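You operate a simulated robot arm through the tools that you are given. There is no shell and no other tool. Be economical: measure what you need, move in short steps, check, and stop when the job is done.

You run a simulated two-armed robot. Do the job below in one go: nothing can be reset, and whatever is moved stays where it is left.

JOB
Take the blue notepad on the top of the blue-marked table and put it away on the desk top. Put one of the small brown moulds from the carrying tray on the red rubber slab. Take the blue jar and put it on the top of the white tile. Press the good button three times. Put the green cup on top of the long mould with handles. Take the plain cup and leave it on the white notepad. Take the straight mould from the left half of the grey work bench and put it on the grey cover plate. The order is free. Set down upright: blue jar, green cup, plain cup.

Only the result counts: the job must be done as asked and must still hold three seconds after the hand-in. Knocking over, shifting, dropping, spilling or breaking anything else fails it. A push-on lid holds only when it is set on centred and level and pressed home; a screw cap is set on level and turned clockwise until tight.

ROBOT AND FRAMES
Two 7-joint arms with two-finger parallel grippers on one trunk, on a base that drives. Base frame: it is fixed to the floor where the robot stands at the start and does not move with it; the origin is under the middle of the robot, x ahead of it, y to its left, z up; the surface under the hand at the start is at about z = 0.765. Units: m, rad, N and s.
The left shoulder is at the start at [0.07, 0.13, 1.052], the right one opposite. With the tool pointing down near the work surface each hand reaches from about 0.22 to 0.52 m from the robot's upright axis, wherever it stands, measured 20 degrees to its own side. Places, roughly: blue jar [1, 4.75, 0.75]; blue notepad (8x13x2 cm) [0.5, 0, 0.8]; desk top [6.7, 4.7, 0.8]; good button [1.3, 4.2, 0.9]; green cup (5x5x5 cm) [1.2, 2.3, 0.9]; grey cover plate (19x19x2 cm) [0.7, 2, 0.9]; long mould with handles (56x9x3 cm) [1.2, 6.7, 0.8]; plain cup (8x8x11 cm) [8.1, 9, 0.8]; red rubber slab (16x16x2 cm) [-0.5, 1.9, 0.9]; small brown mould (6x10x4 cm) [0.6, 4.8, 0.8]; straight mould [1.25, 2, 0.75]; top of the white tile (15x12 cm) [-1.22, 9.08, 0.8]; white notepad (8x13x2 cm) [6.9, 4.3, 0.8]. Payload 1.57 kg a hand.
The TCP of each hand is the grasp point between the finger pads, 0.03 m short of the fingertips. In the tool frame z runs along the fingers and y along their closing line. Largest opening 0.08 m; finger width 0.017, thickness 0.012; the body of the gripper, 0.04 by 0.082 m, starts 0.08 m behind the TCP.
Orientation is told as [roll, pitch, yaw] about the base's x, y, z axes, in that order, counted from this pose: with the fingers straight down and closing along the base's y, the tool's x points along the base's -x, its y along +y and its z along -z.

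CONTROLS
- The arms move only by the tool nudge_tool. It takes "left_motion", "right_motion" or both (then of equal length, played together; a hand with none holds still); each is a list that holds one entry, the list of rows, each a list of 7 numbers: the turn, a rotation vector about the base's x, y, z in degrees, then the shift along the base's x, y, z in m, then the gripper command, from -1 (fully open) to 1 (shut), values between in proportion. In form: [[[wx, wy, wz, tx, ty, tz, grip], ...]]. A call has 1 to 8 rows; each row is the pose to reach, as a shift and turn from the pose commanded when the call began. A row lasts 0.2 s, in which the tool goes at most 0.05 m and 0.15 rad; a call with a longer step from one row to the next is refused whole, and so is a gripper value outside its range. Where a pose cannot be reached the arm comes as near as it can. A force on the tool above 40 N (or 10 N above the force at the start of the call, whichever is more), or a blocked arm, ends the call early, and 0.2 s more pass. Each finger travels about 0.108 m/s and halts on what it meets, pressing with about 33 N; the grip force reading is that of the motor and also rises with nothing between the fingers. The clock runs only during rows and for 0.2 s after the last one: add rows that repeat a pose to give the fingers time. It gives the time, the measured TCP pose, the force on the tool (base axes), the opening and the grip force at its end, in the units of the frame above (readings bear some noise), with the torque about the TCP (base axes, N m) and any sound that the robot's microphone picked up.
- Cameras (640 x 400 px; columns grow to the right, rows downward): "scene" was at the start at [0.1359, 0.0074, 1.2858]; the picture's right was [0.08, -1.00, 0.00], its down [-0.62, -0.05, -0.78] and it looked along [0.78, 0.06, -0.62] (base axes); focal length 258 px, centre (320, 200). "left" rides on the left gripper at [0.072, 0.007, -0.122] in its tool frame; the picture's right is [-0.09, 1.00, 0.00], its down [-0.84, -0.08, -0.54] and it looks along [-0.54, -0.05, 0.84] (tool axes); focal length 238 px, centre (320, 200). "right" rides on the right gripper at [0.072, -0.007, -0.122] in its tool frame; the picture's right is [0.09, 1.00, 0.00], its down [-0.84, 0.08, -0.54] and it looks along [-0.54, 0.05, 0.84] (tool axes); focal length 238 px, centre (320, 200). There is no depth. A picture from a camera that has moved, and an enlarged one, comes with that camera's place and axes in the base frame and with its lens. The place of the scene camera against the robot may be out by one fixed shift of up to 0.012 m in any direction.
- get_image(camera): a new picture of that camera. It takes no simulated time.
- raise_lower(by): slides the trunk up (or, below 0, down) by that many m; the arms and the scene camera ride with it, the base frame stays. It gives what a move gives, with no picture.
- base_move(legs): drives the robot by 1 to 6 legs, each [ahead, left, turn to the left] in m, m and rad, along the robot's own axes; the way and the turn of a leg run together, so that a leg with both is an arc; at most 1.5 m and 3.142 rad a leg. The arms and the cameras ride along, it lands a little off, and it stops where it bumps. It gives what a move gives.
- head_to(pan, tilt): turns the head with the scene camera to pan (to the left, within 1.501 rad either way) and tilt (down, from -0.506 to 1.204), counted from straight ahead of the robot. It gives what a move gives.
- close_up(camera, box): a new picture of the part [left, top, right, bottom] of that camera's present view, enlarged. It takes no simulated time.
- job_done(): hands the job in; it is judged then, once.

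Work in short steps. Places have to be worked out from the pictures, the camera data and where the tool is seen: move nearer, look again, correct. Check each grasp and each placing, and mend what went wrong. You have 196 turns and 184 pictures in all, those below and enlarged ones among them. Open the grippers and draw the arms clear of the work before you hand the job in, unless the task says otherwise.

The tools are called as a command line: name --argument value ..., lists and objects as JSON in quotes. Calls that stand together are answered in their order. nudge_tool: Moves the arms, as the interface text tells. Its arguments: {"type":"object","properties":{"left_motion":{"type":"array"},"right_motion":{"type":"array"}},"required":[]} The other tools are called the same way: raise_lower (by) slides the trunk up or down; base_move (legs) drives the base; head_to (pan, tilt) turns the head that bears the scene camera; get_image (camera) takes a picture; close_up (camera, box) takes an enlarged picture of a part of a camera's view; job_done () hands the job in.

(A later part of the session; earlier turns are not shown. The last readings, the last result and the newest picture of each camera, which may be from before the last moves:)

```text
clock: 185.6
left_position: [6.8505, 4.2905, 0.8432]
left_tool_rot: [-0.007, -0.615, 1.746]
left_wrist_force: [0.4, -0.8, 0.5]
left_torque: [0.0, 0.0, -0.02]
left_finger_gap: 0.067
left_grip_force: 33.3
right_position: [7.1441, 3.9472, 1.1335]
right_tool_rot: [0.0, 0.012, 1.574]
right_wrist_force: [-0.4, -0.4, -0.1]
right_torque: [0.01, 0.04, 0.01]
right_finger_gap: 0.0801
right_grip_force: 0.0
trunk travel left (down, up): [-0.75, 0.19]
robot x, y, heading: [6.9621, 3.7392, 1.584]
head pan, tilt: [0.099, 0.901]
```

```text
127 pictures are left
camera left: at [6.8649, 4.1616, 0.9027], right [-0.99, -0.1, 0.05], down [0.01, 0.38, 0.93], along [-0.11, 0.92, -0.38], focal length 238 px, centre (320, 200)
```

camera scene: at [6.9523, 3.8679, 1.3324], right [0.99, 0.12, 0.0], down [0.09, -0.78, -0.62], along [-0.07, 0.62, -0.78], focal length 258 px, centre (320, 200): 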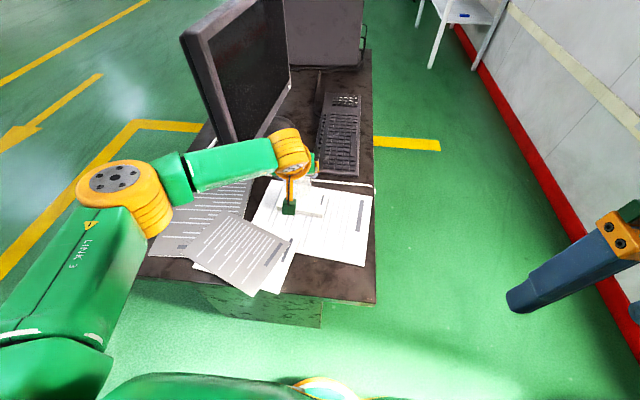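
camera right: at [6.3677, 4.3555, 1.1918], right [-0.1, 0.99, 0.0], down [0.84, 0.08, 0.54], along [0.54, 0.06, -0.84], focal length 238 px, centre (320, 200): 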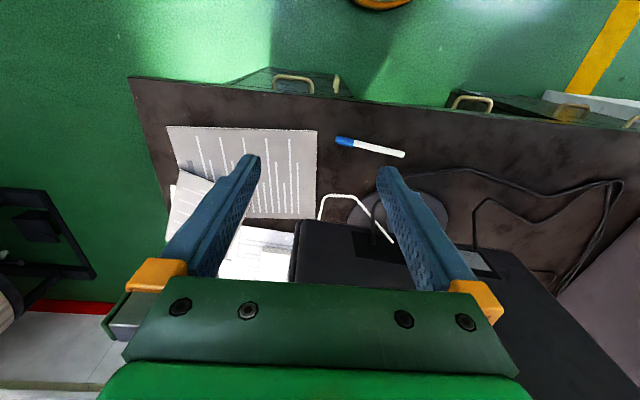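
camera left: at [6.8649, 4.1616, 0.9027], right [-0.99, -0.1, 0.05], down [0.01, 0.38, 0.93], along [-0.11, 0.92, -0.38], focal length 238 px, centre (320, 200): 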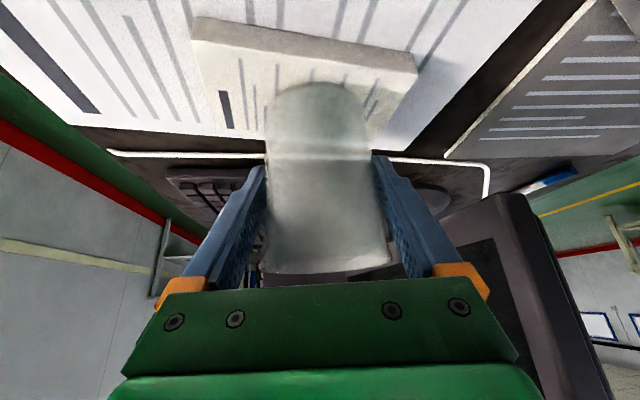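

nudge_tool --left_motion '[[[0, 0, 0, 0, -0.005, 0, 1], [0, 0, 0, 0, -0.005, 0, 1]]]'

raise_lower --by -0.004

raise_lower --by -0.004

```text
clock: 186.2
left_position: [6.8504, 4.2841, 0.8417]
left_tool_rot: [-0.007, -0.613, 1.745]
left_wrist_force: [0.3, -1.0, -0.4]
left_torque: [0.0, -0.01, 0.02]
left_finger_gap: 0.0675
left_grip_force: 33.1
right_position: [7.1461, 3.9473, 1.1336]
right_tool_rot: [-0.001, 0.011, 1.574]
right_wrist_force: [-0.2, -0.7, 0.5]
right_torque: [-0.01, -0.04, -0.01]
right_finger_gap: 0.0799
right_grip_force: 0.1
trunk travel left (down, up): [-0.75, 0.19]
robot x, y, heading: [6.9626, 3.7396, 1.587]
head pan, tilt: [0.099, 0.901]
```

```text
clock: 186.7
left_position: [6.8502, 4.2847, 0.8409]
left_tool_rot: [-0.007, -0.62, 1.746]
left_wrist_force: [-0.2, 3.5, 12.3]
left_torque: [0.08, 0.31, -0.01]
left_finger_gap: 0.0671
left_grip_force: 33.0
right_position: [7.1457, 3.9457, 1.1308]
right_tool_rot: [-0.002, 0.008, 1.573]
right_wrist_force: [0.4, -0.8, -0.2]
right_torque: [-0.04, 0.0, -0.01]
right_finger_gap: 0.0799
right_grip_force: 0.0
trunk travel left (down, up): [-0.746, 0.194]
robot x, y, heading: [6.9624, 3.7423, 1.586]
head pan, tilt: [0.099, 0.901]
```

```text
clock: 187.2
left_position: [6.8505, 4.2827, 0.838]
left_tool_rot: [-0.006, -0.621, 1.744]
left_wrist_force: [1.2, 4.1, 21.3]
left_torque: [0.0, 0.17, 0.04]
left_finger_gap: 0.067
left_grip_force: 33.1
right_position: [7.1473, 3.943, 1.1265]
right_tool_rot: [0.002, 0.006, 1.576]
right_wrist_force: [0.0, -0.1, -0.2]
right_torque: [-0.01, -0.02, 0.04]
right_finger_gap: 0.0799
right_grip_force: 0.1
trunk travel left (down, up): [-0.742, 0.198]
robot x, y, heading: [6.9603, 3.7375, 1.585]
head pan, tilt: [0.099, 0.901]
```

Contact. I'll relieve it, open the hand and look.

raise_lower --by 0.003

nudge_tool --left_motion '[[[0, 0, 0, 0, 0, 0, -0.9], [0, 0, 0, 0, 0, 0, -1], [0, 0, 0, 0, 0, 0, -1]]]'

get_image --camera "left"

```text
clock: 187.7
left_position: [6.8506, 4.2814, 0.8387]
left_tool_rot: [-0.005, -0.615, 1.746]
left_wrist_force: [1.2, -1.6, 8.8]
left_torque: [-0.04, -0.02, 0.01]
left_finger_gap: 0.0667
left_grip_force: 33.1
right_position: [7.1461, 3.9453, 1.1285]
right_tool_rot: [0.0, 0.007, 1.575]
right_wrist_force: [-0.5, 0.9, 0.0]
right_torque: [0.03, -0.01, 0.0]
right_finger_gap: 0.0801
right_grip_force: 0.2
trunk travel left (down, up): [-0.745, 0.195]
robot x, y, heading: [6.9605, 3.743, 1.581]
head pan, tilt: [0.099, 0.901]
```

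```text
clock: 188.5
left_position: [6.8491, 4.2833, 0.8375]
left_tool_rot: [-0.008, -0.614, 1.746]
left_wrist_force: [-0.7, 0.3, -0.3]
left_torque: [0.0, -0.01, 0.01]
left_finger_gap: 0.08
left_grip_force: 0.0
right_position: [7.1454, 3.9481, 1.1279]
right_tool_rot: [-0.002, 0.01, 1.575]
right_wrist_force: [-0.4, -0.2, -0.8]
right_torque: [-0.01, 0.01, 0.02]
right_finger_gap: 0.0802
right_grip_force: 0.2
trunk travel left (down, up): [-0.745, 0.195]
robot x, y, heading: [6.9617, 3.7405, 1.584]
head pan, tilt: [0.099, 0.901]
```

```text
126 pictures are left
camera left: at [6.8646, 4.1558, 0.8968], right [-0.99, -0.1, 0.05], down [0.01, 0.38, 0.93], along [-0.11, 0.92, -0.38], focal length 238 px, centre (320, 200)
```

left: 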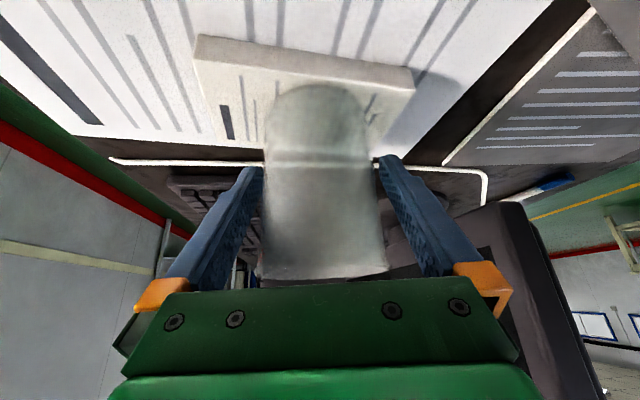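

The cup stands on the notepad. I'll retreat along the tool axis.

nudge_tool --left_motion '[[[0, 0, 0, 0.003, -0.017, 0.0245, -1], [0, 0, 0, 0.007, -0.037, 0.053, -1], [0, 0, 0, 0.011, -0.062, 0.09, -1], [0, 0, 0, 0.015, -0.085, 0.122, -1], [0, 0, 0, 0.018, -0.1, 0.16, -1]]]'

get_image --camera "left"

```text
clock: 189.7
left_position: [6.8701, 4.1812, 0.9979]
left_tool_rot: [-0.005, -0.614, 1.744]
left_wrist_force: [0.3, 0.2, 0.5]
left_torque: [-0.01, 0.0, 0.01]
left_finger_gap: 0.0801
left_grip_force: 0.0
right_position: [7.1445, 3.9471, 1.1287]
right_tool_rot: [-0.001, 0.008, 1.575]
right_wrist_force: [-0.3, 0.6, -0.2]
right_torque: [0.0, 0.0, -0.01]
right_finger_gap: 0.0798
right_grip_force: 0.1
trunk travel left (down, up): [-0.745, 0.195]
robot x, y, heading: [6.9596, 3.7406, 1.587]
head pan, tilt: [0.099, 0.901]
```

```text
125 pictures are left
camera left: at [6.8845, 4.0531, 1.0577], right [-0.99, -0.1, 0.05], down [0.01, 0.38, 0.93], along [-0.11, 0.92, -0.37], focal length 238 px, centre (320, 200)
```

left: 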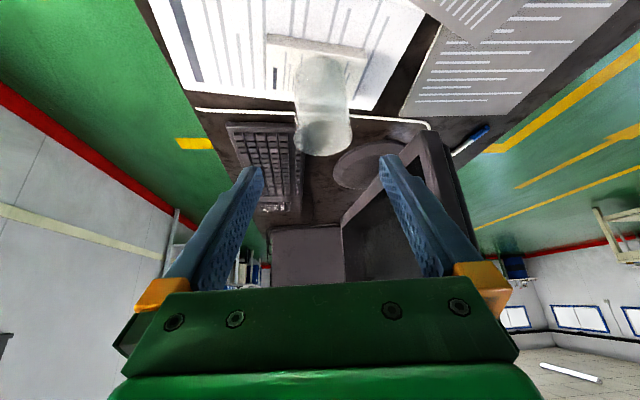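

Next I'll back off and head west toward the table at x≈0.3–2.3, y≈4–4.8.

base_move --legs '[[-0.45, 0, 0], [0, 1.5, 0], [0, 0, 1.5], [1.5, 0, 0], [0.9, 0, 0]]'

head_to --pan -0.2 --tilt 0.3

get_image --camera "scene"

```text
clock: 214.4
left_position: [2.6454, 3.2263, 0.9984]
left_tool_rot: [-0.008, -0.617, -2.989]
left_wrist_force: [0.4, 0.8, -0.3]
left_torque: [-0.04, 0.01, 0.03]
left_finger_gap: 0.0801
left_grip_force: 0.1
right_position: [2.886, 3.4963, 1.1293]
right_tool_rot: [-0.002, 0.009, 3.121]
right_wrist_force: [0.2, 0.3, 0.6]
right_torque: [0.01, 0.0, -0.02]
right_finger_gap: 0.08
right_grip_force: 0.1
trunk travel left (down, up): [-0.745, 0.195]
robot x, y, heading: [3.0841, 3.3054, 3.137]
head pan, tilt: [0.099, 0.901]
```

```text
clock: 215.4
left_position: [2.6437, 3.2262, 0.9986]
left_tool_rot: [-0.006, -0.616, -2.989]
left_wrist_force: [0.0, 0.2, -0.9]
left_torque: [-0.03, 0.01, -0.02]
left_finger_gap: 0.0797
left_grip_force: 0.0
right_position: [2.8858, 3.4967, 1.1285]
right_tool_rot: [-0.002, 0.009, 3.119]
right_wrist_force: [0.3, -0.1, 0.2]
right_torque: [0.0, -0.06, -0.02]
right_finger_gap: 0.0799
right_grip_force: 0.1
trunk travel left (down, up): [-0.745, 0.195]
robot x, y, heading: [3.0903, 3.3098, 3.137]
head pan, tilt: [-0.201, 0.3]
```

```text
124 pictures are left
camera scene: at [2.9464, 3.3284, 1.3756], right [0.21, 0.98, 0.0], down [0.29, -0.06, -0.95], along [-0.93, 0.2, -0.3], focal length 258 px, centre (320, 200)
```

scene: 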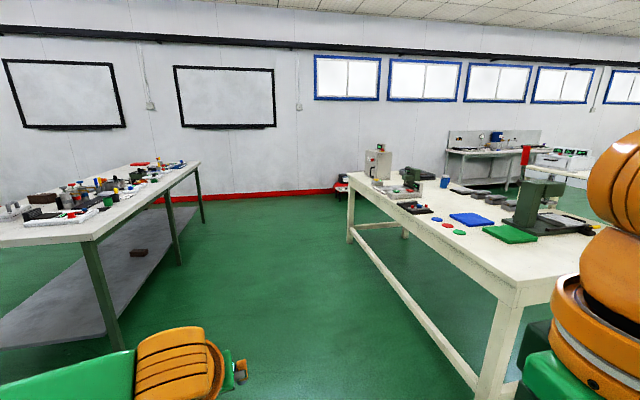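

close_up --camera "scene" --box '[345, 135, 605, 255]'

close_up --camera "scene" --box '[0, 140, 220, 270]'

```text
2.46 times, centred on (475, 195) of scene
camera zoom: at [2.9464, 3.3284, 1.3756], right [0.21, 0.98, 0.0], down [0.29, -0.06, -0.95], along [-0.93, 0.2, -0.3], focal length 635 px, centre (-62, 212)
```

zoom: 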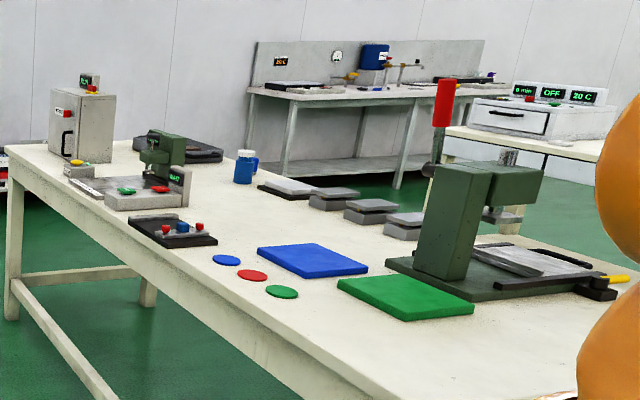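

```text
2.91 times, centred on (110, 205) of scene
camera zoom: at [2.9464, 3.3284, 1.3756], right [0.21, 0.98, 0.0], down [0.29, -0.06, -0.95], along [-0.93, 0.2, -0.3], focal length 751 px, centre (931, 186)
```

zoom: 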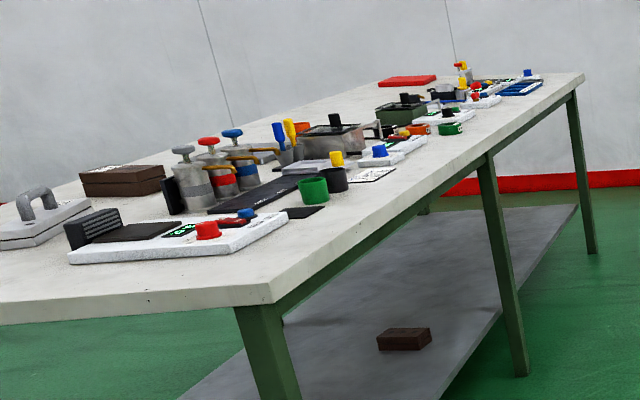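

Table 2 and the bench are in view. I'll straighten the left hand, then drive along to face table 2 from the south, near the buttons.

nudge_tool --left_motion '[[[1.1, -7, 0, 0.02, 0, 0.02, -1], [2.2, -14, 0, 0.05, 0, 0.04, -1], [3.3, -21, 0, 0.08, 0, 0.06, -1], [4.3, -28, 0, 0.11, 0, 0.08, -1], [5.35, -34.8, 0, 0.14, -0.03, 0.1, -1], [5.35, -34.8, 0, 0.16, -0.07, 0.12, -1]]]'

base_move --legs '[[1.5, 0, 0], [0, 0, -1.57]]'

head_to --pan 0 --tilt 0.45

get_image --camera "scene"

```text
clock: 216.8
left_position: [2.8056, 3.1503, 1.1184]
left_tool_rot: [-0.01, 0.001, -2.989]
left_wrist_force: [-0.3, 0.2, -0.9]
left_torque: [0.04, 0.02, -0.02]
left_finger_gap: 0.08
left_grip_force: 0.0
right_position: [2.8865, 3.494, 1.1291]
right_tool_rot: [-0.005, 0.007, 3.123]
right_wrist_force: [-0.4, 0.3, -0.9]
right_torque: [0.05, 0.03, -0.03]
right_finger_gap: 0.0801
right_grip_force: 0.1
trunk travel left (down, up): [-0.745, 0.195]
robot x, y, heading: [3.0881, 3.3086, 3.131]
head pan, tilt: [-0.201, 0.3]
```

```text
clock: 228.1
left_position: [1.438, 3.5695, 1.1175]
left_tool_rot: [-0.007, 0.001, 1.727]
left_wrist_force: [-0.1, -0.8, 0.2]
left_torque: [-0.01, 0.0, -0.01]
left_finger_gap: 0.0799
left_grip_force: 0.0
right_position: [1.7814, 3.4902, 1.1277]
right_tool_rot: [-0.003, 0.009, 1.556]
right_wrist_force: [-0.5, -0.1, 0.5]
right_torque: [0.02, 0.01, -0.02]
right_finger_gap: 0.0803
right_grip_force: 0.1
trunk travel left (down, up): [-0.745, 0.195]
robot x, y, heading: [1.593, 3.2877, 1.57]
head pan, tilt: [-0.201, 0.3]
```

```text
clock: 228.8
left_position: [1.4382, 3.5707, 1.1177]
left_tool_rot: [-0.006, 0.001, 1.729]
left_wrist_force: [0.3, -0.4, 0.4]
left_torque: [-0.03, -0.03, -0.03]
left_finger_gap: 0.0797
left_grip_force: 0.0
right_position: [1.7823, 3.4905, 1.1282]
right_tool_rot: [-0.001, 0.009, 1.556]
right_wrist_force: [0.4, -0.8, 0.5]
right_torque: [0.04, -0.02, -0.03]
right_finger_gap: 0.0803
right_grip_force: 0.1
trunk travel left (down, up): [-0.745, 0.195]
robot x, y, heading: [1.595, 3.2855, 1.57]
head pan, tilt: [0.0, 0.45]
```

```text
121 pictures are left
camera scene: at [1.5955, 3.4296, 1.3618], right [1.0, 0.0, 0.0], down [0.0, -0.43, -0.9], along [0.0, 0.9, -0.43], focal length 258 px, centre (320, 200)
```

scene: 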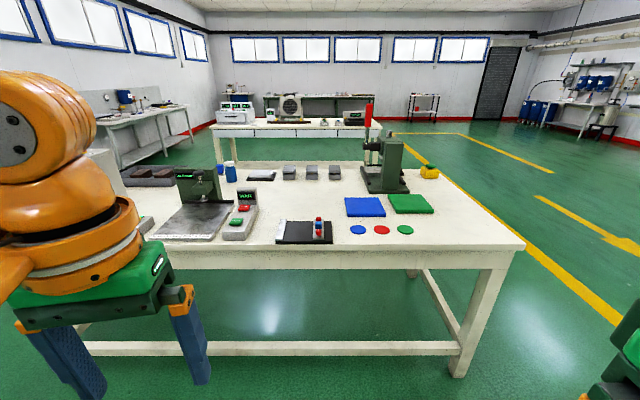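

close_up --camera "scene" --box '[110, 150, 350, 260]'

close_up --camera "scene" --box '[210, 90, 410, 160]'

```text
2.67 times, centred on (230, 205) of scene
camera zoom: at [1.5955, 3.4296, 1.3618], right [1.0, 0.0, 0.0], down [0.0, -0.43, -0.9], along [0.0, 0.9, -0.43], focal length 688 px, centre (560, 187)
```

zoom: 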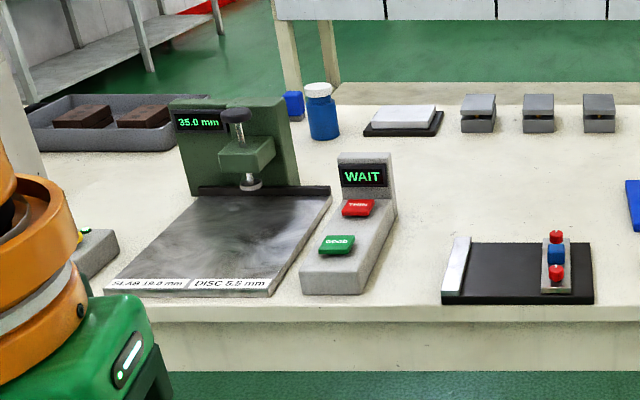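

```text
3.20 times, centred on (310, 125) of scene
camera zoom: at [1.5955, 3.4296, 1.3618], right [1.0, 0.0, 0.0], down [0.0, -0.43, -0.9], along [0.0, 0.9, -0.43], focal length 826 px, centre (352, 440)
```

zoom: 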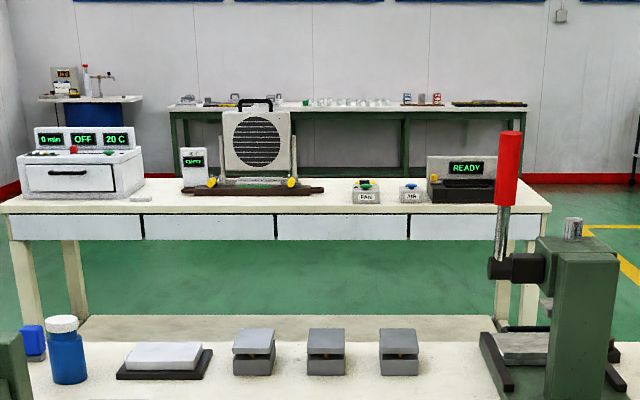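

The GOOD button is the green one on the device showing "WAIT", near [1.25, 4.36]. I'll drive closer to bring it into the left arm's range.

base_move --legs '[[0.6, 0.19, 0]]'

head_to --pan 0.2 --tilt 0.75

get_image --camera "scene"

get_image --camera "left"

```text
clock: 232.3
left_position: [1.2496, 4.168, 1.117]
left_tool_rot: [-0.007, -0.003, 1.723]
left_wrist_force: [-0.2, 0.3, 0.2]
left_torque: [-0.03, 0.01, -0.01]
left_finger_gap: 0.0801
left_grip_force: 0.1
right_position: [1.5937, 4.0859, 1.1281]
right_tool_rot: [-0.001, 0.01, 1.553]
right_wrist_force: [-0.3, 0.1, 0.9]
right_torque: [0.02, 0.03, 0.02]
right_finger_gap: 0.08
right_grip_force: 0.0
trunk travel left (down, up): [-0.745, 0.195]
robot x, y, heading: [1.4079, 3.886, 1.564]
head pan, tilt: [0.0, 0.45]
```

```text
clock: 233.1
left_position: [1.251, 4.1694, 1.1186]
left_tool_rot: [-0.008, 0.002, 1.725]
left_wrist_force: [-0.1, 0.9, 0.3]
left_torque: [0.0, 0.02, 0.02]
left_finger_gap: 0.0802
left_grip_force: 0.0
right_position: [1.594, 4.0874, 1.1281]
right_tool_rot: [-0.001, 0.011, 1.555]
right_wrist_force: [0.1, 0.1, 1.1]
right_torque: [0.0, 0.0, -0.02]
right_finger_gap: 0.0801
right_grip_force: 0.0
trunk travel left (down, up): [-0.745, 0.195]
robot x, y, heading: [1.41, 3.8836, 1.564]
head pan, tilt: [0.201, 0.75]
```

```text
118 pictures are left
camera scene: at [1.3901, 4.0175, 1.3354], right [0.98, 0.19, 0.0], down [0.13, -0.67, -0.73], along [-0.14, 0.72, -0.68], focal length 258 px, centre (320, 200)
```

scene: 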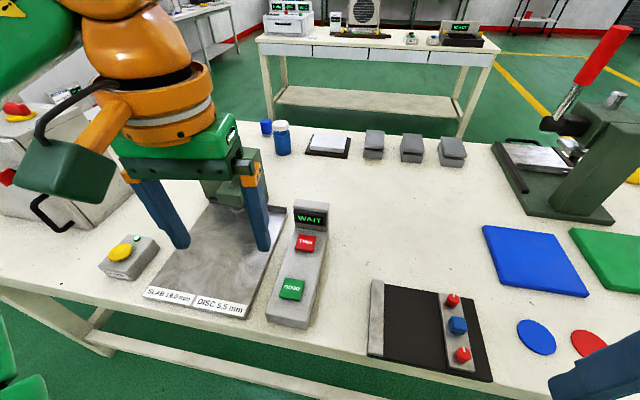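

```text
117 pictures are left
camera left: at [1.254, 4.0972, 1.2412], right [-1.0, -0.06, -0.01], down [-0.06, 0.84, 0.54], along [-0.03, 0.54, -0.84], focal length 238 px, centre (320, 200)
```

left: 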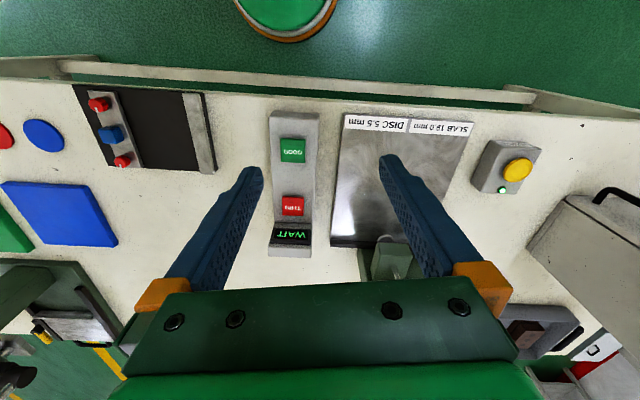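

Triangulating puts the GOOD button at [1.2917, 4.242], top ≈0.875. I'll close the left gripper and move above it.

nudge_tool --left_motion '[[[0, 0, 0, 0.01, 0.018, -0.035, 0], [0, 0, 0, 0.02, 0.037, -0.07, 1], [0, 0, 0, 0.03, 0.055, -0.105, 1], [0, 0, 0, 0.041, 0.073, -0.14, 1], [0, 0, 0, 0.041, 0.073, -0.14, 1]]]'

get_image --camera "left"

get_image --camera "scene"

```text
clock: 234.3
left_position: [1.2926, 4.2401, 0.9774]
left_tool_rot: [-0.008, -0.002, 1.725]
left_wrist_force: [-0.3, 0.4, 1.0]
left_torque: [-0.01, 0.02, 0.05]
left_finger_gap: 0.0003
left_grip_force: 21.7
right_position: [1.5931, 4.0875, 1.1286]
right_tool_rot: [-0.002, 0.009, 1.553]
right_wrist_force: [0.7, -0.9, 0.0]
right_torque: [0.0, -0.02, -0.02]
right_finger_gap: 0.0802
right_grip_force: 0.2
trunk travel left (down, up): [-0.745, 0.195]
robot x, y, heading: [1.4047, 3.8854, 1.569]
head pan, tilt: [0.201, 0.75]
```

```text
116 pictures are left
camera left: at [1.2962, 4.1678, 1.1003], right [-1.0, -0.06, -0.01], down [-0.06, 0.84, 0.54], along [-0.03, 0.54, -0.84], focal length 238 px, centre (320, 200)
```

left: 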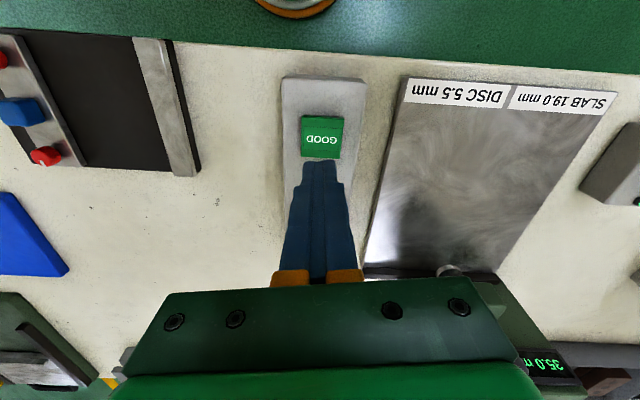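

```text
115 pictures are left
camera scene: at [1.39, 4.0169, 1.3354], right [0.98, 0.19, 0.0], down [0.13, -0.67, -0.73], along [-0.14, 0.72, -0.68], focal length 258 px, centre (320, 200)
```

scene: 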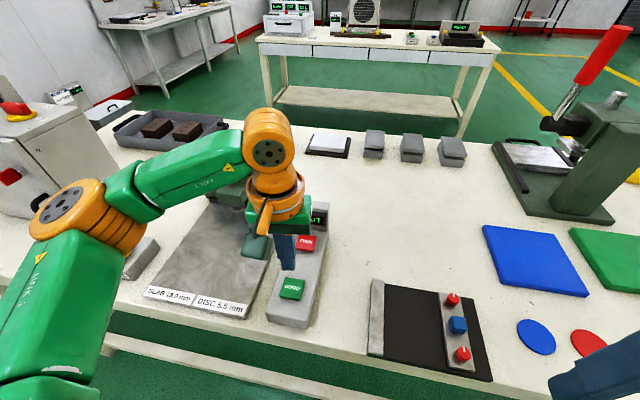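

Aligned. I'll descend to just above and press with small steps.

nudge_tool --left_motion '[[[0, 0, 0, 0, 0.002, -0.04, 1], [0, 0, 0, 0, 0.002, -0.062, 1], [0, 0, 0, 0, 0.002, -0.068, 1], [0, 0, 0, 0, 0.002, -0.073, 1], [0, 0, 0, 0, 0.002, -0.077, 1]]]'

get_image --camera "left"

```text
clock: 235.5
left_position: [1.2915, 4.2437, 0.9002]
left_tool_rot: [-0.009, -0.002, 1.724]
left_wrist_force: [0.3, 0.0, 2.8]
left_torque: [0.0, -0.05, 0.01]
left_finger_gap: 0.0
left_grip_force: 21.0
right_position: [1.5946, 4.0868, 1.1286]
right_tool_rot: [0.0, 0.008, 1.555]
right_wrist_force: [0.2, -0.1, -0.3]
right_torque: [-0.01, 0.02, 0.02]
right_finger_gap: 0.08
right_grip_force: 0.1
trunk travel left (down, up): [-0.745, 0.195]
robot x, y, heading: [1.403, 3.8859, 1.564]
head pan, tilt: [0.201, 0.75]
heard: click
```

```text
114 pictures are left
camera left: at [1.2951, 4.171, 1.0237], right [-1.0, -0.06, -0.01], down [-0.06, 0.84, 0.54], along [-0.03, 0.54, -0.84], focal length 238 px, centre (320, 200)
```

left: 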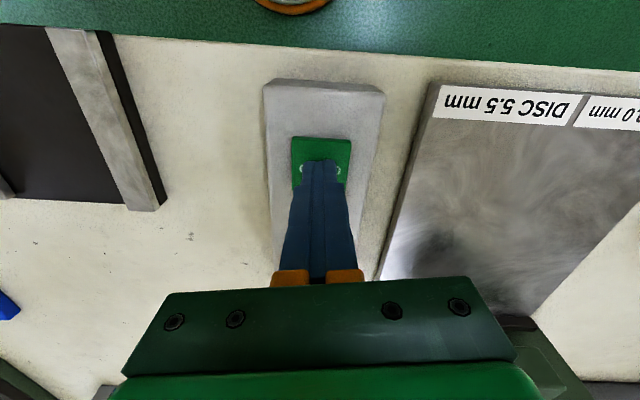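

Heard a click: one press. I'll rise and press a second time.

nudge_tool --left_motion '[[[0, 0, 0, 0, 0, 0.02, 1], [0, 0, 0, 0, 0, 0.03, 1], [0, 0, 0, 0, 0, 0.03, 1]]]'

get_image --camera "scene"

nudge_tool --left_motion '[[[0, 0, 0, 0, 0, -0.015, 1], [0, 0, 0, 0, 0, -0.021, 1], [0, 0, 0, 0, 0, -0.026, 1], [0, 0, 0, 0, 0, -0.03, 1]]]'

```text
clock: 236.3
left_position: [1.2913, 4.2447, 0.9298]
left_tool_rot: [-0.008, 0.0, 1.723]
left_wrist_force: [0.0, 0.5, 0.1]
left_torque: [-0.01, 0.01, 0.0]
left_finger_gap: 0.0
left_grip_force: 21.2
right_position: [1.5939, 4.0871, 1.1291]
right_tool_rot: [-0.002, 0.008, 1.554]
right_wrist_force: [-0.3, -1.3, -0.4]
right_torque: [0.0, 0.01, -0.02]
right_finger_gap: 0.0798
right_grip_force: 0.1
trunk travel left (down, up): [-0.745, 0.195]
robot x, y, heading: [1.4032, 3.8848, 1.564]
head pan, tilt: [0.201, 0.75]
```

```text
113 pictures are left
camera scene: at [1.39, 4.0174, 1.3353], right [0.98, 0.19, 0.0], down [0.13, -0.67, -0.73], along [-0.14, 0.72, -0.68], focal length 258 px, centre (320, 200)
```

scene: 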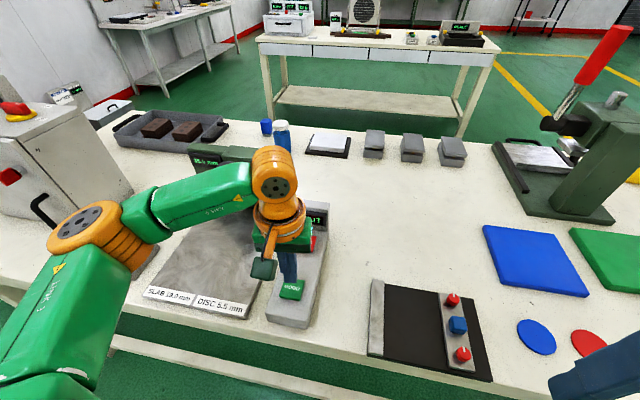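

```text
clock: 237.3
left_position: [1.2921, 4.2446, 0.9008]
left_tool_rot: [-0.007, -0.001, 1.724]
left_wrist_force: [0.0, 0.9, 2.4]
left_torque: [0.04, 0.04, 0.01]
left_finger_gap: 0.0
left_grip_force: 21.3
right_position: [1.5941, 4.0878, 1.1281]
right_tool_rot: [-0.002, 0.009, 1.553]
right_wrist_force: [0.2, 0.1, -0.6]
right_torque: [-0.01, 0.0, 0.01]
right_finger_gap: 0.0801
right_grip_force: 0.1
trunk travel left (down, up): [-0.745, 0.195]
robot x, y, heading: [1.4072, 3.8834, 1.569]
head pan, tilt: [0.201, 0.75]
heard: click
```

Second click. Now the third press, then I lift away.

nudge_tool --left_motion '[[[0, 0, 0, 0, 0, 0.02, 1], [0, 0, 0, 0, 0, 0.03, 1], [0, 0, 0, 0, 0, 0.03, 1]]]'

nudge_tool --left_motion '[[[0, 0, 0, 0, 0, -0.015, 1], [0, 0, 0, 0, 0, -0.021, 1], [0, 0, 0, 0, 0, -0.026, 1], [0, 0, 0, 0, 0, -0.03, 1]]]'

nudge_tool --left_motion '[[[0, 0, 0, 0, 0, 0.03, 1], [0, 0, 0, 0, -0.01, 0.08, 1], [0, 0, 0, 0, -0.04, 0.12, 0], [0, 0, 0, 0, -0.06, 0.16, -1], [0, 0, 0, 0, -0.08, 0.2, -1]]]'

get_image --camera "scene"

```text
clock: 238.1
left_position: [1.2923, 4.245, 0.9314]
left_tool_rot: [-0.008, 0.0, 1.725]
left_wrist_force: [0.2, -0.5, -0.5]
left_torque: [-0.01, 0.03, -0.04]
left_finger_gap: 0.0
left_grip_force: 21.3
right_position: [1.5933, 4.0883, 1.127]
right_tool_rot: [-0.001, 0.008, 1.555]
right_wrist_force: [1.1, 0.0, -0.3]
right_torque: [0.01, -0.02, 0.02]
right_finger_gap: 0.08
right_grip_force: 0.1
trunk travel left (down, up): [-0.745, 0.195]
robot x, y, heading: [1.4042, 3.8838, 1.565]
head pan, tilt: [0.201, 0.75]
```

```text
clock: 239.1
left_position: [1.2921, 4.2422, 0.9024]
left_tool_rot: [-0.006, -0.001, 1.724]
left_wrist_force: [0.2, 1.0, 1.5]
left_torque: [0.03, 0.04, -0.01]
left_finger_gap: 0.0
left_grip_force: 21.3
right_position: [1.5938, 4.0885, 1.1282]
right_tool_rot: [-0.002, 0.008, 1.555]
right_wrist_force: [-0.3, 0.4, -0.1]
right_torque: [0.01, 0.02, -0.04]
right_finger_gap: 0.0802
right_grip_force: 0.2
trunk travel left (down, up): [-0.745, 0.195]
robot x, y, heading: [1.4073, 3.8854, 1.563]
head pan, tilt: [0.201, 0.75]
```

```text
refused: row 2 steps farther than a row can; nothing moved
```

```text
112 pictures are left
camera scene: at [1.3903, 4.0173, 1.3354], right [0.98, 0.19, 0.0], down [0.13, -0.67, -0.73], along [-0.14, 0.72, -0.68], focal length 258 px, centre (320, 200)
```

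scene: 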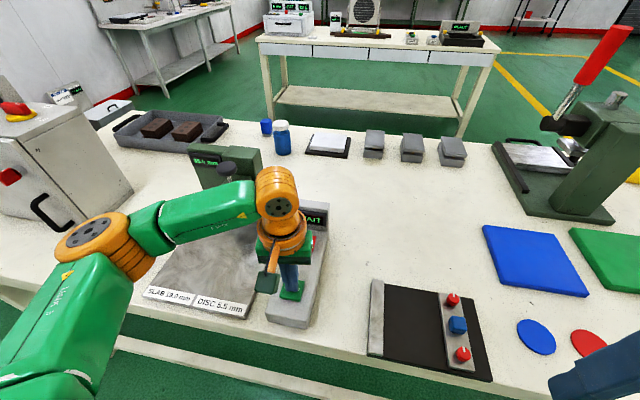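

No click on the third stroke (z was 1.5 mm higher), so I'll press 2 mm deeper.

nudge_tool --left_motion '[[[0, 0, 0, 0, 0, -0.002, 1], [0, 0, 0, 0, 0, -0.002, 1]]]'

```text
clock: 239.7
left_position: [1.2911, 4.2422, 0.8997]
left_tool_rot: [-0.006, -0.002, 1.725]
left_wrist_force: [0.8, 1.6, 3.7]
left_torque: [0.06, -0.01, -0.03]
left_finger_gap: 0.0001
left_grip_force: 21.5
right_position: [1.5942, 4.0884, 1.1285]
right_tool_rot: [-0.004, 0.008, 1.553]
right_wrist_force: [-0.7, -0.4, 0.0]
right_torque: [0.04, 0.01, -0.02]
right_finger_gap: 0.0796
right_grip_force: 0.1
trunk travel left (down, up): [-0.745, 0.195]
robot x, y, heading: [1.4102, 3.8862, 1.563]
head pan, tilt: [0.201, 0.75]
heard: click
```

Third click. I'll lift away now.

nudge_tool --left_motion '[[[0, 0, 0, 0, 0, 0.04, 1], [0, 0, 0, 0, 0, 0.08, 1], [0, 0, 0, 0, -0.02, 0.12, 1], [0, 0, 0, 0, -0.04, 0.16, 0], [0, 0, 0, 0, -0.06, 0.2, -1], [0, 0, 0, 0, -0.08, 0.22, -1]]]'

get_image --camera "scene"

```text
clock: 241.1
left_position: [1.2926, 4.1614, 1.1204]
left_tool_rot: [-0.008, 0.0, 1.724]
left_wrist_force: [-1.1, -0.8, 0.6]
left_torque: [-0.05, -0.02, 0.0]
left_finger_gap: 0.0801
left_grip_force: 0.1
right_position: [1.5937, 4.0866, 1.1289]
right_tool_rot: [-0.001, 0.008, 1.553]
right_wrist_force: [0.2, 0.0, 0.2]
right_torque: [0.04, 0.0, -0.02]
right_finger_gap: 0.0803
right_grip_force: 0.0
trunk travel left (down, up): [-0.745, 0.195]
robot x, y, heading: [1.4038, 3.8859, 1.565]
head pan, tilt: [0.201, 0.75]
```

```text
111 pictures are left
camera scene: at [1.3902, 4.0161, 1.3354], right [0.98, 0.19, 0.0], down [0.13, -0.67, -0.73], along [-0.14, 0.72, -0.68], focal length 258 px, centre (320, 200)
```

scene: 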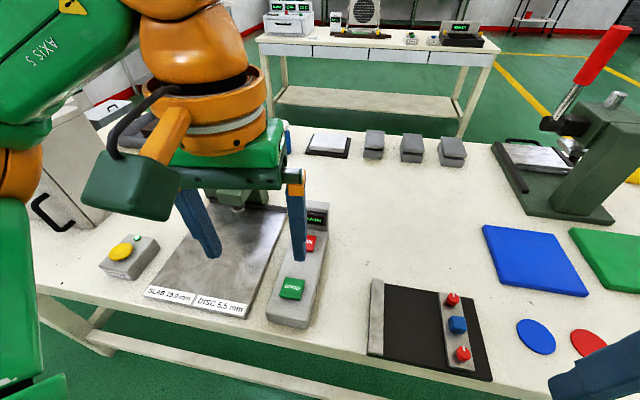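

close_up --camera "scene" --box '[290, 195, 350, 235]'

```text
10.00 times, centred on (320, 215) of scene
camera zoom: at [1.3902, 4.0161, 1.3354], right [0.98, 0.19, 0.0], down [0.13, -0.67, -0.73], along [-0.14, 0.72, -0.68], focal length 2581 px, centre (320, 50)
```

zoom: 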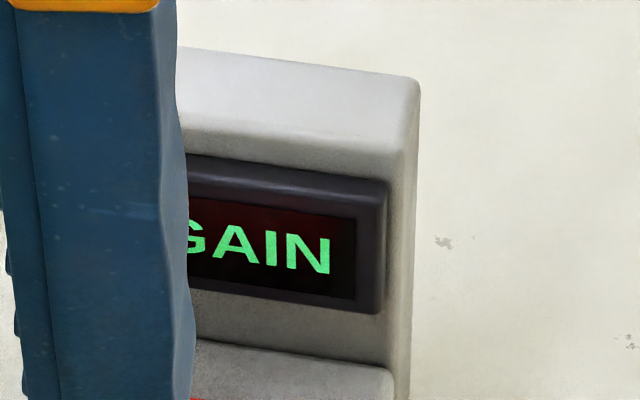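

The display now reads "AGAIN", after three distinct clicks. Next come the mould and the jar from the north side, so I'll drive around the table's east end.

base_move --legs '[[-0.4, 0, 0], [0, -1.45, 0], [1.0, 0, 0], [1.05, 0, 0], [0, 0, 1.57]]'

head_to --pan 0.3 --tilt 0.35

get_image --camera "scene"

```text
clock: 263.9
left_position: [2.5371, 5.4367, 1.1194]
left_tool_rot: [-0.007, 0.0, -3.011]
left_wrist_force: [0.5, -0.7, -0.8]
left_torque: [-0.02, -0.01, 0.03]
left_finger_gap: 0.0802
left_grip_force: 0.1
right_position: [2.6215, 5.737, 1.1288]
right_tool_rot: [-0.003, 0.008, 3.1]
right_wrist_force: [0.0, -0.4, 0.7]
right_torque: [-0.01, 0.04, 0.02]
right_finger_gap: 0.0799
right_grip_force: 0.1
trunk travel left (down, up): [-0.745, 0.195]
robot x, y, heading: [2.8195, 5.5454, 3.11]
head pan, tilt: [0.201, 0.75]
```

```text
clock: 264.8
left_position: [2.5368, 5.4375, 1.1196]
left_tool_rot: [-0.007, 0.0, -3.01]
left_wrist_force: [-0.1, 0.0, -0.2]
left_torque: [0.01, -0.01, -0.01]
left_finger_gap: 0.08
left_grip_force: 0.0
right_position: [2.6205, 5.7367, 1.1276]
right_tool_rot: [-0.002, 0.008, 3.102]
right_wrist_force: [0.3, -0.5, 0.1]
right_torque: [0.02, -0.04, 0.01]
right_finger_gap: 0.0801
right_grip_force: 0.0
trunk travel left (down, up): [-0.745, 0.195]
robot x, y, heading: [2.8172, 5.5445, 3.119]
head pan, tilt: [0.3, 0.351]
```

```text
109 pictures are left
camera scene: at [2.6786, 5.5212, 1.3709], right [-0.27, 0.96, 0.0], down [0.33, 0.09, -0.94], along [-0.9, -0.25, -0.34], focal length 258 px, centre (320, 200)
```

scene: 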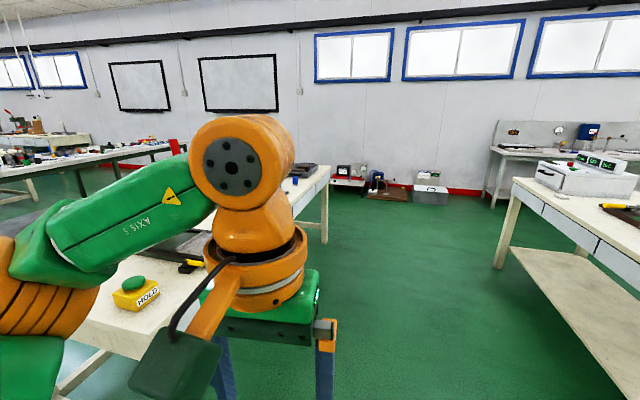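

The aisle is clear. I'll drive west and turn to face table 2 from the north.

base_move --legs '[[1.0, 0, 0], [0.98, 0, 0], [0, 0, 1.57]]'

head_to --pan 0 --tilt 0.65

get_image --camera "scene"

```text
clock: 278.6
left_position: [0.9362, 5.367, 1.1192]
left_tool_rot: [-0.007, -0.001, -1.462]
left_wrist_force: [-0.3, -0.4, -0.5]
left_torque: [0.02, 0.01, 0.02]
left_finger_gap: 0.0804
left_grip_force: 0.0
right_position: [0.6386, 5.4575, 1.1294]
right_tool_rot: [-0.002, 0.008, -1.636]
right_wrist_force: [0.3, 0.5, -0.5]
right_torque: [-0.01, 0.01, -0.01]
right_finger_gap: 0.0799
right_grip_force: 0.0
trunk travel left (down, up): [-0.745, 0.195]
robot x, y, heading: [0.8377, 5.6493, -1.622]
head pan, tilt: [0.3, 0.351]
```

```text
clock: 279.4
left_position: [0.9364, 5.3656, 1.1184]
left_tool_rot: [-0.007, 0.0, -1.462]
left_wrist_force: [-0.2, -0.1, -0.6]
left_torque: [-0.02, 0.01, 0.0]
left_finger_gap: 0.08
left_grip_force: 0.0
right_position: [0.6396, 5.4564, 1.1273]
right_tool_rot: [-0.002, 0.008, -1.636]
right_wrist_force: [0.5, -0.2, -0.3]
right_torque: [0.0, 0.0, 0.0]
right_finger_gap: 0.08
right_grip_force: 0.1
trunk travel left (down, up): [-0.745, 0.195]
robot x, y, heading: [0.8348, 5.6478, -1.625]
head pan, tilt: [0.0, 0.649]
```

```text
108 pictures are left
camera scene: at [0.8286, 5.5146, 1.344], right [-1.0, 0.05, 0.0], down [0.03, 0.6, -0.8], along [-0.04, -0.8, -0.6], focal length 258 px, centre (320, 200)
```

scene: 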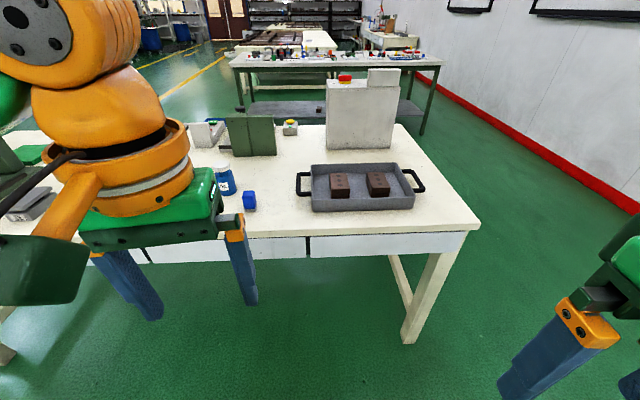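

close_up --camera "scene" --box '[200, 110, 440, 240]'

```text
2.67 times, centred on (320, 175) of scene
camera zoom: at [0.8286, 5.5146, 1.344], right [-1.0, 0.05, 0.0], down [0.03, 0.6, -0.8], along [-0.04, -0.8, -0.6], focal length 688 px, centre (320, 267)
```

zoom: 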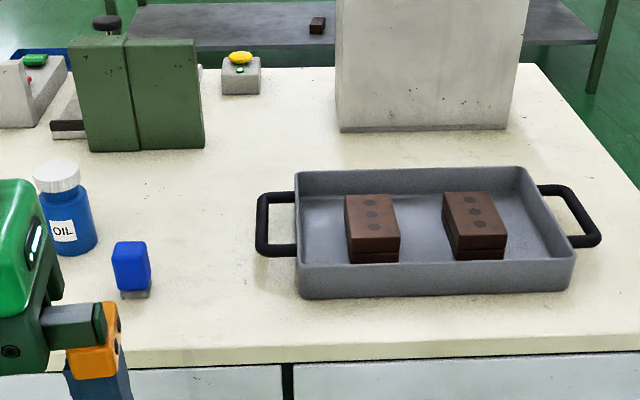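

Jar ≈ [1.13, 4.74], moulds at ≈[0.72, 4.74] and [0.58, 4.74]. I'll move in so each hand has its own object.

base_move --legs '[[0.4, 0.118, 0.054]]'

get_image --camera "scene"

get_image --camera "right"

get_image --camera "left"

```text
clock: 281.9
left_position: [1.0602, 4.9828, 1.1205]
left_tool_rot: [-0.008, -0.002, -1.414]
left_wrist_force: [-0.1, 0.4, -0.6]
left_torque: [-0.01, 0.02, 0.02]
left_finger_gap: 0.08
left_grip_force: 0.0
right_position: [0.7576, 5.056, 1.1302]
right_tool_rot: [-0.002, 0.009, -1.583]
right_wrist_force: [0.5, -0.1, -0.6]
right_torque: [0.01, -0.03, 0.03]
right_finger_gap: 0.0802
right_grip_force: 0.1
trunk travel left (down, up): [-0.745, 0.195]
robot x, y, heading: [0.9474, 5.2586, -1.571]
head pan, tilt: [0.0, 0.649]
```

```text
106 pictures are left
camera scene: at [0.9448, 5.1245, 1.3441], right [-1.0, 0.0, 0.0], down [0.0, 0.6, -0.8], along [0.0, -0.8, -0.6], focal length 258 px, centre (320, 200)
```

scene: 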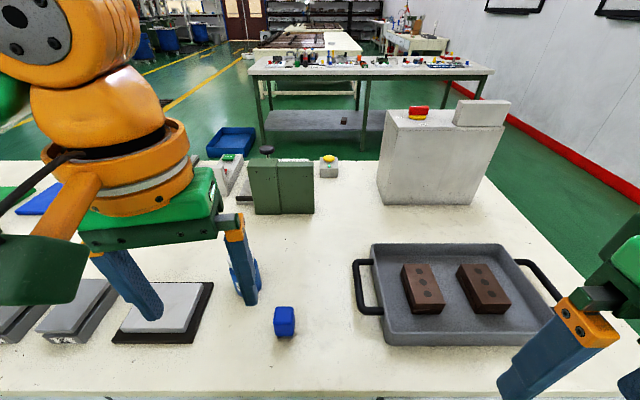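

```text
105 pictures are left
camera right: at [0.7513, 5.1286, 1.2501], right [1.0, 0.08, 0.0], down [0.07, -0.84, 0.54], along [0.04, -0.53, -0.84], focal length 238 px, centre (320, 200)
```

right: 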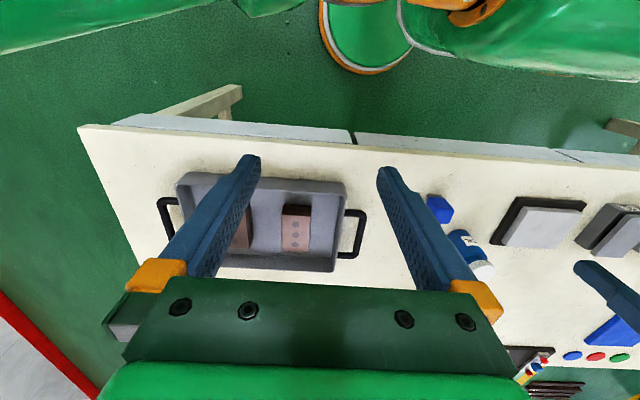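

```text
104 pictures are left
camera left: at [1.056, 5.0543, 1.243], right [1.0, 0.07, -0.01], down [0.06, -0.84, 0.54], along [0.03, -0.54, -0.84], focal length 238 px, centre (320, 200)
```

left: 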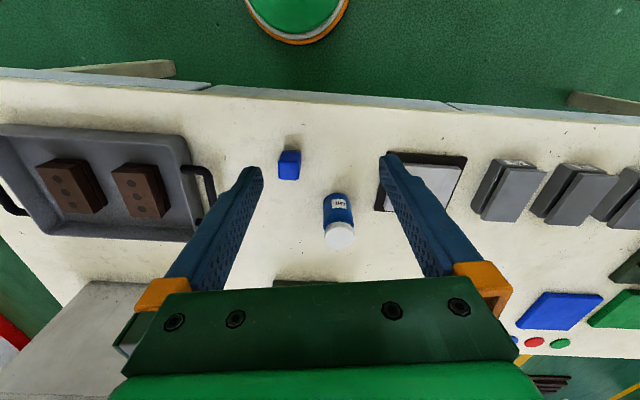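

Hand cameras put mould 1 near [0.725, 4.804, top 0.849] and the jar axis near [1.111, 4.757]. I'll ease 3 cm ahead, then bring the left hand over the jar and the right over the mould.

base_move --legs '[[0.03, 0, 0]]'

nudge_tool --left_motion '[[[0, 0, 0, 0.008, -0.035, -0.02, -1], [0, 0, 0, 0.016, -0.07, -0.04, -1], [0, 0, 0, 0.025, -0.105, -0.06, -1], [0, 0, 0, 0.034, -0.14, -0.08, -1], [0, 0, 0, 0.043, -0.17, -0.09, -1], [0, 0, 0, 0.05, -0.196, -0.1, -1], [0, 0, 0, 0.05, -0.196, -0.1, -1]]]' --right_motion '[[[0, 0, 0, -0.005, -0.035, -0.02, -1], [0, 0, 0, -0.01, -0.07, -0.04, -1], [0, 0, 0, -0.015, -0.105, -0.06, -1], [0, 0, 0, -0.02, -0.14, -0.08, -1], [0, 0, 0, -0.025, -0.17, -0.1, -1], [0, 0, 0, -0.032, -0.21, -0.12, -1], [0, 0, 0, -0.032, -0.222, -0.13, -1]]]'

get_image --camera "left"

get_image --camera "right"

```text
clock: 282.7
left_position: [1.0606, 4.9555, 1.121]
left_tool_rot: [-0.009, -0.005, -1.411]
left_wrist_force: [0.3, -0.2, 0.5]
left_torque: [-0.07, 0.03, 0.02]
left_finger_gap: 0.0801
left_grip_force: 0.0
right_position: [0.7586, 5.0318, 1.1299]
right_tool_rot: [-0.001, 0.006, -1.582]
right_wrist_force: [0.0, 0.1, 0.6]
right_torque: [-0.05, -0.01, 0.01]
right_finger_gap: 0.0795
right_grip_force: 0.1
trunk travel left (down, up): [-0.745, 0.195]
robot x, y, heading: [0.9472, 5.2324, -1.567]
head pan, tilt: [0.0, 0.649]
```

```text
clock: 284.3
left_position: [1.1093, 4.7554, 1.0188]
left_tool_rot: [-0.006, -0.001, -1.414]
left_wrist_force: [0.5, -0.5, 0.1]
left_torque: [0.02, 0.01, -0.02]
left_finger_gap: 0.0801
left_grip_force: 0.0
right_position: [0.7254, 4.8047, 0.9954]
right_tool_rot: [-0.004, 0.01, -1.583]
right_wrist_force: [-0.4, -0.8, 0.5]
right_torque: [0.0, 0.0, 0.01]
right_finger_gap: 0.0801
right_grip_force: 0.0
trunk travel left (down, up): [-0.745, 0.195]
robot x, y, heading: [0.9449, 5.2309, -1.572]
head pan, tilt: [0.0, 0.649]
```

```text
103 pictures are left
camera left: at [1.1061, 4.8282, 1.1428], right [1.0, 0.07, -0.01], down [0.06, -0.84, 0.54], along [0.03, -0.54, -0.84], focal length 238 px, centre (320, 200)
```

left: 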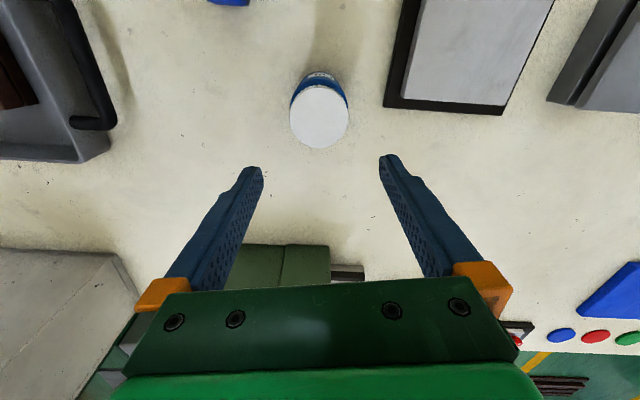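

```text
102 pictures are left
camera right: at [0.7203, 4.8764, 1.1171], right [1.0, 0.08, 0.0], down [0.07, -0.84, 0.53], along [0.04, -0.53, -0.85], focal length 238 px, centre (320, 200)
```

right: 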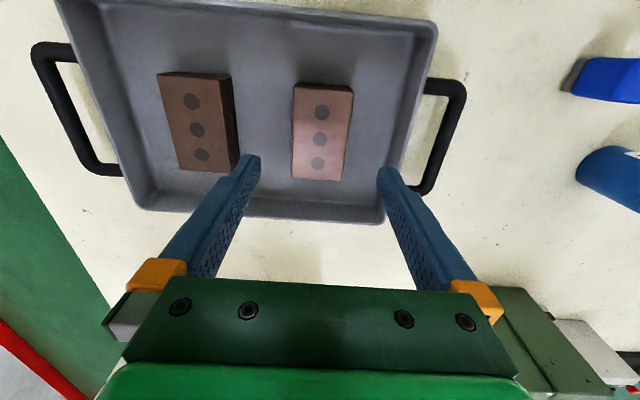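

Jar axis ≈[1.108, 4.766] and mould ≈[0.727, 4.793]. I'll correct and lower both hands.

nudge_tool --left_motion '[[[0, 0, 0, -0.001, 0.01, -0.03, -1], [0, 0, 0, -0.001, 0.01, -0.07, -1], [0, 0, 0, -0.001, 0.01, -0.1, -1], [0, 0, 0, -0.001, 0.01, -0.12, -1], [0, 0, 0, -0.001, 0.01, -0.12, -1]]]' --right_motion '[[[0, 0, 2, 0.0015, -0.012, -0.03, -1], [0, 0, 2, 0.0015, -0.012, -0.07, -1], [0, 0, 2, 0.0015, -0.012, -0.1, -1], [0, 0, 2, 0.0015, -0.012, -0.12, -1], [0, 0, 2, 0.0015, -0.012, -0.13, -1]]]'

get_image --camera "left"

get_image --camera "right"

```text
clock: 285.5
left_position: [1.1094, 4.7644, 0.8985]
left_tool_rot: [-0.007, -0.001, -1.413]
left_wrist_force: [-0.4, -1.1, -0.3]
left_torque: [0.0, -0.01, 0.0]
left_finger_gap: 0.0802
left_grip_force: 0.1
right_position: [0.7265, 4.7941, 0.8672]
right_tool_rot: [-0.003, 0.009, -1.55]
right_wrist_force: [0.5, 0.4, -0.6]
right_torque: [-0.02, -0.01, 0.02]
right_finger_gap: 0.0798
right_grip_force: 0.1
trunk travel left (down, up): [-0.745, 0.195]
robot x, y, heading: [0.9507, 5.2291, -1.572]
head pan, tilt: [0.0, 0.649]
```

```text
101 pictures are left
camera left: at [1.1062, 4.8364, 1.0221], right [1.0, 0.07, -0.01], down [0.06, -0.84, 0.54], along [0.03, -0.54, -0.84], focal length 238 px, centre (320, 200)
```

left: 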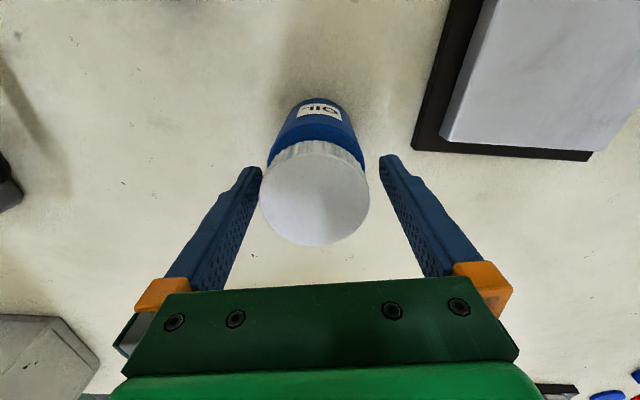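

```text
100 pictures are left
camera right: at [0.7179, 4.865, 0.9886], right [0.99, 0.12, 0.0], down [0.1, -0.84, 0.53], along [0.06, -0.53, -0.85], focal length 238 px, centre (320, 200)
```

right: 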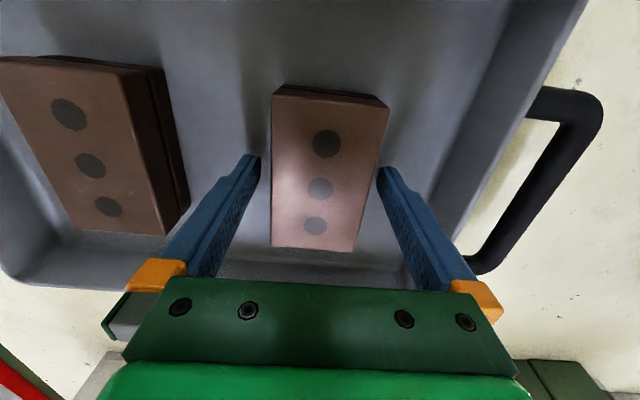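

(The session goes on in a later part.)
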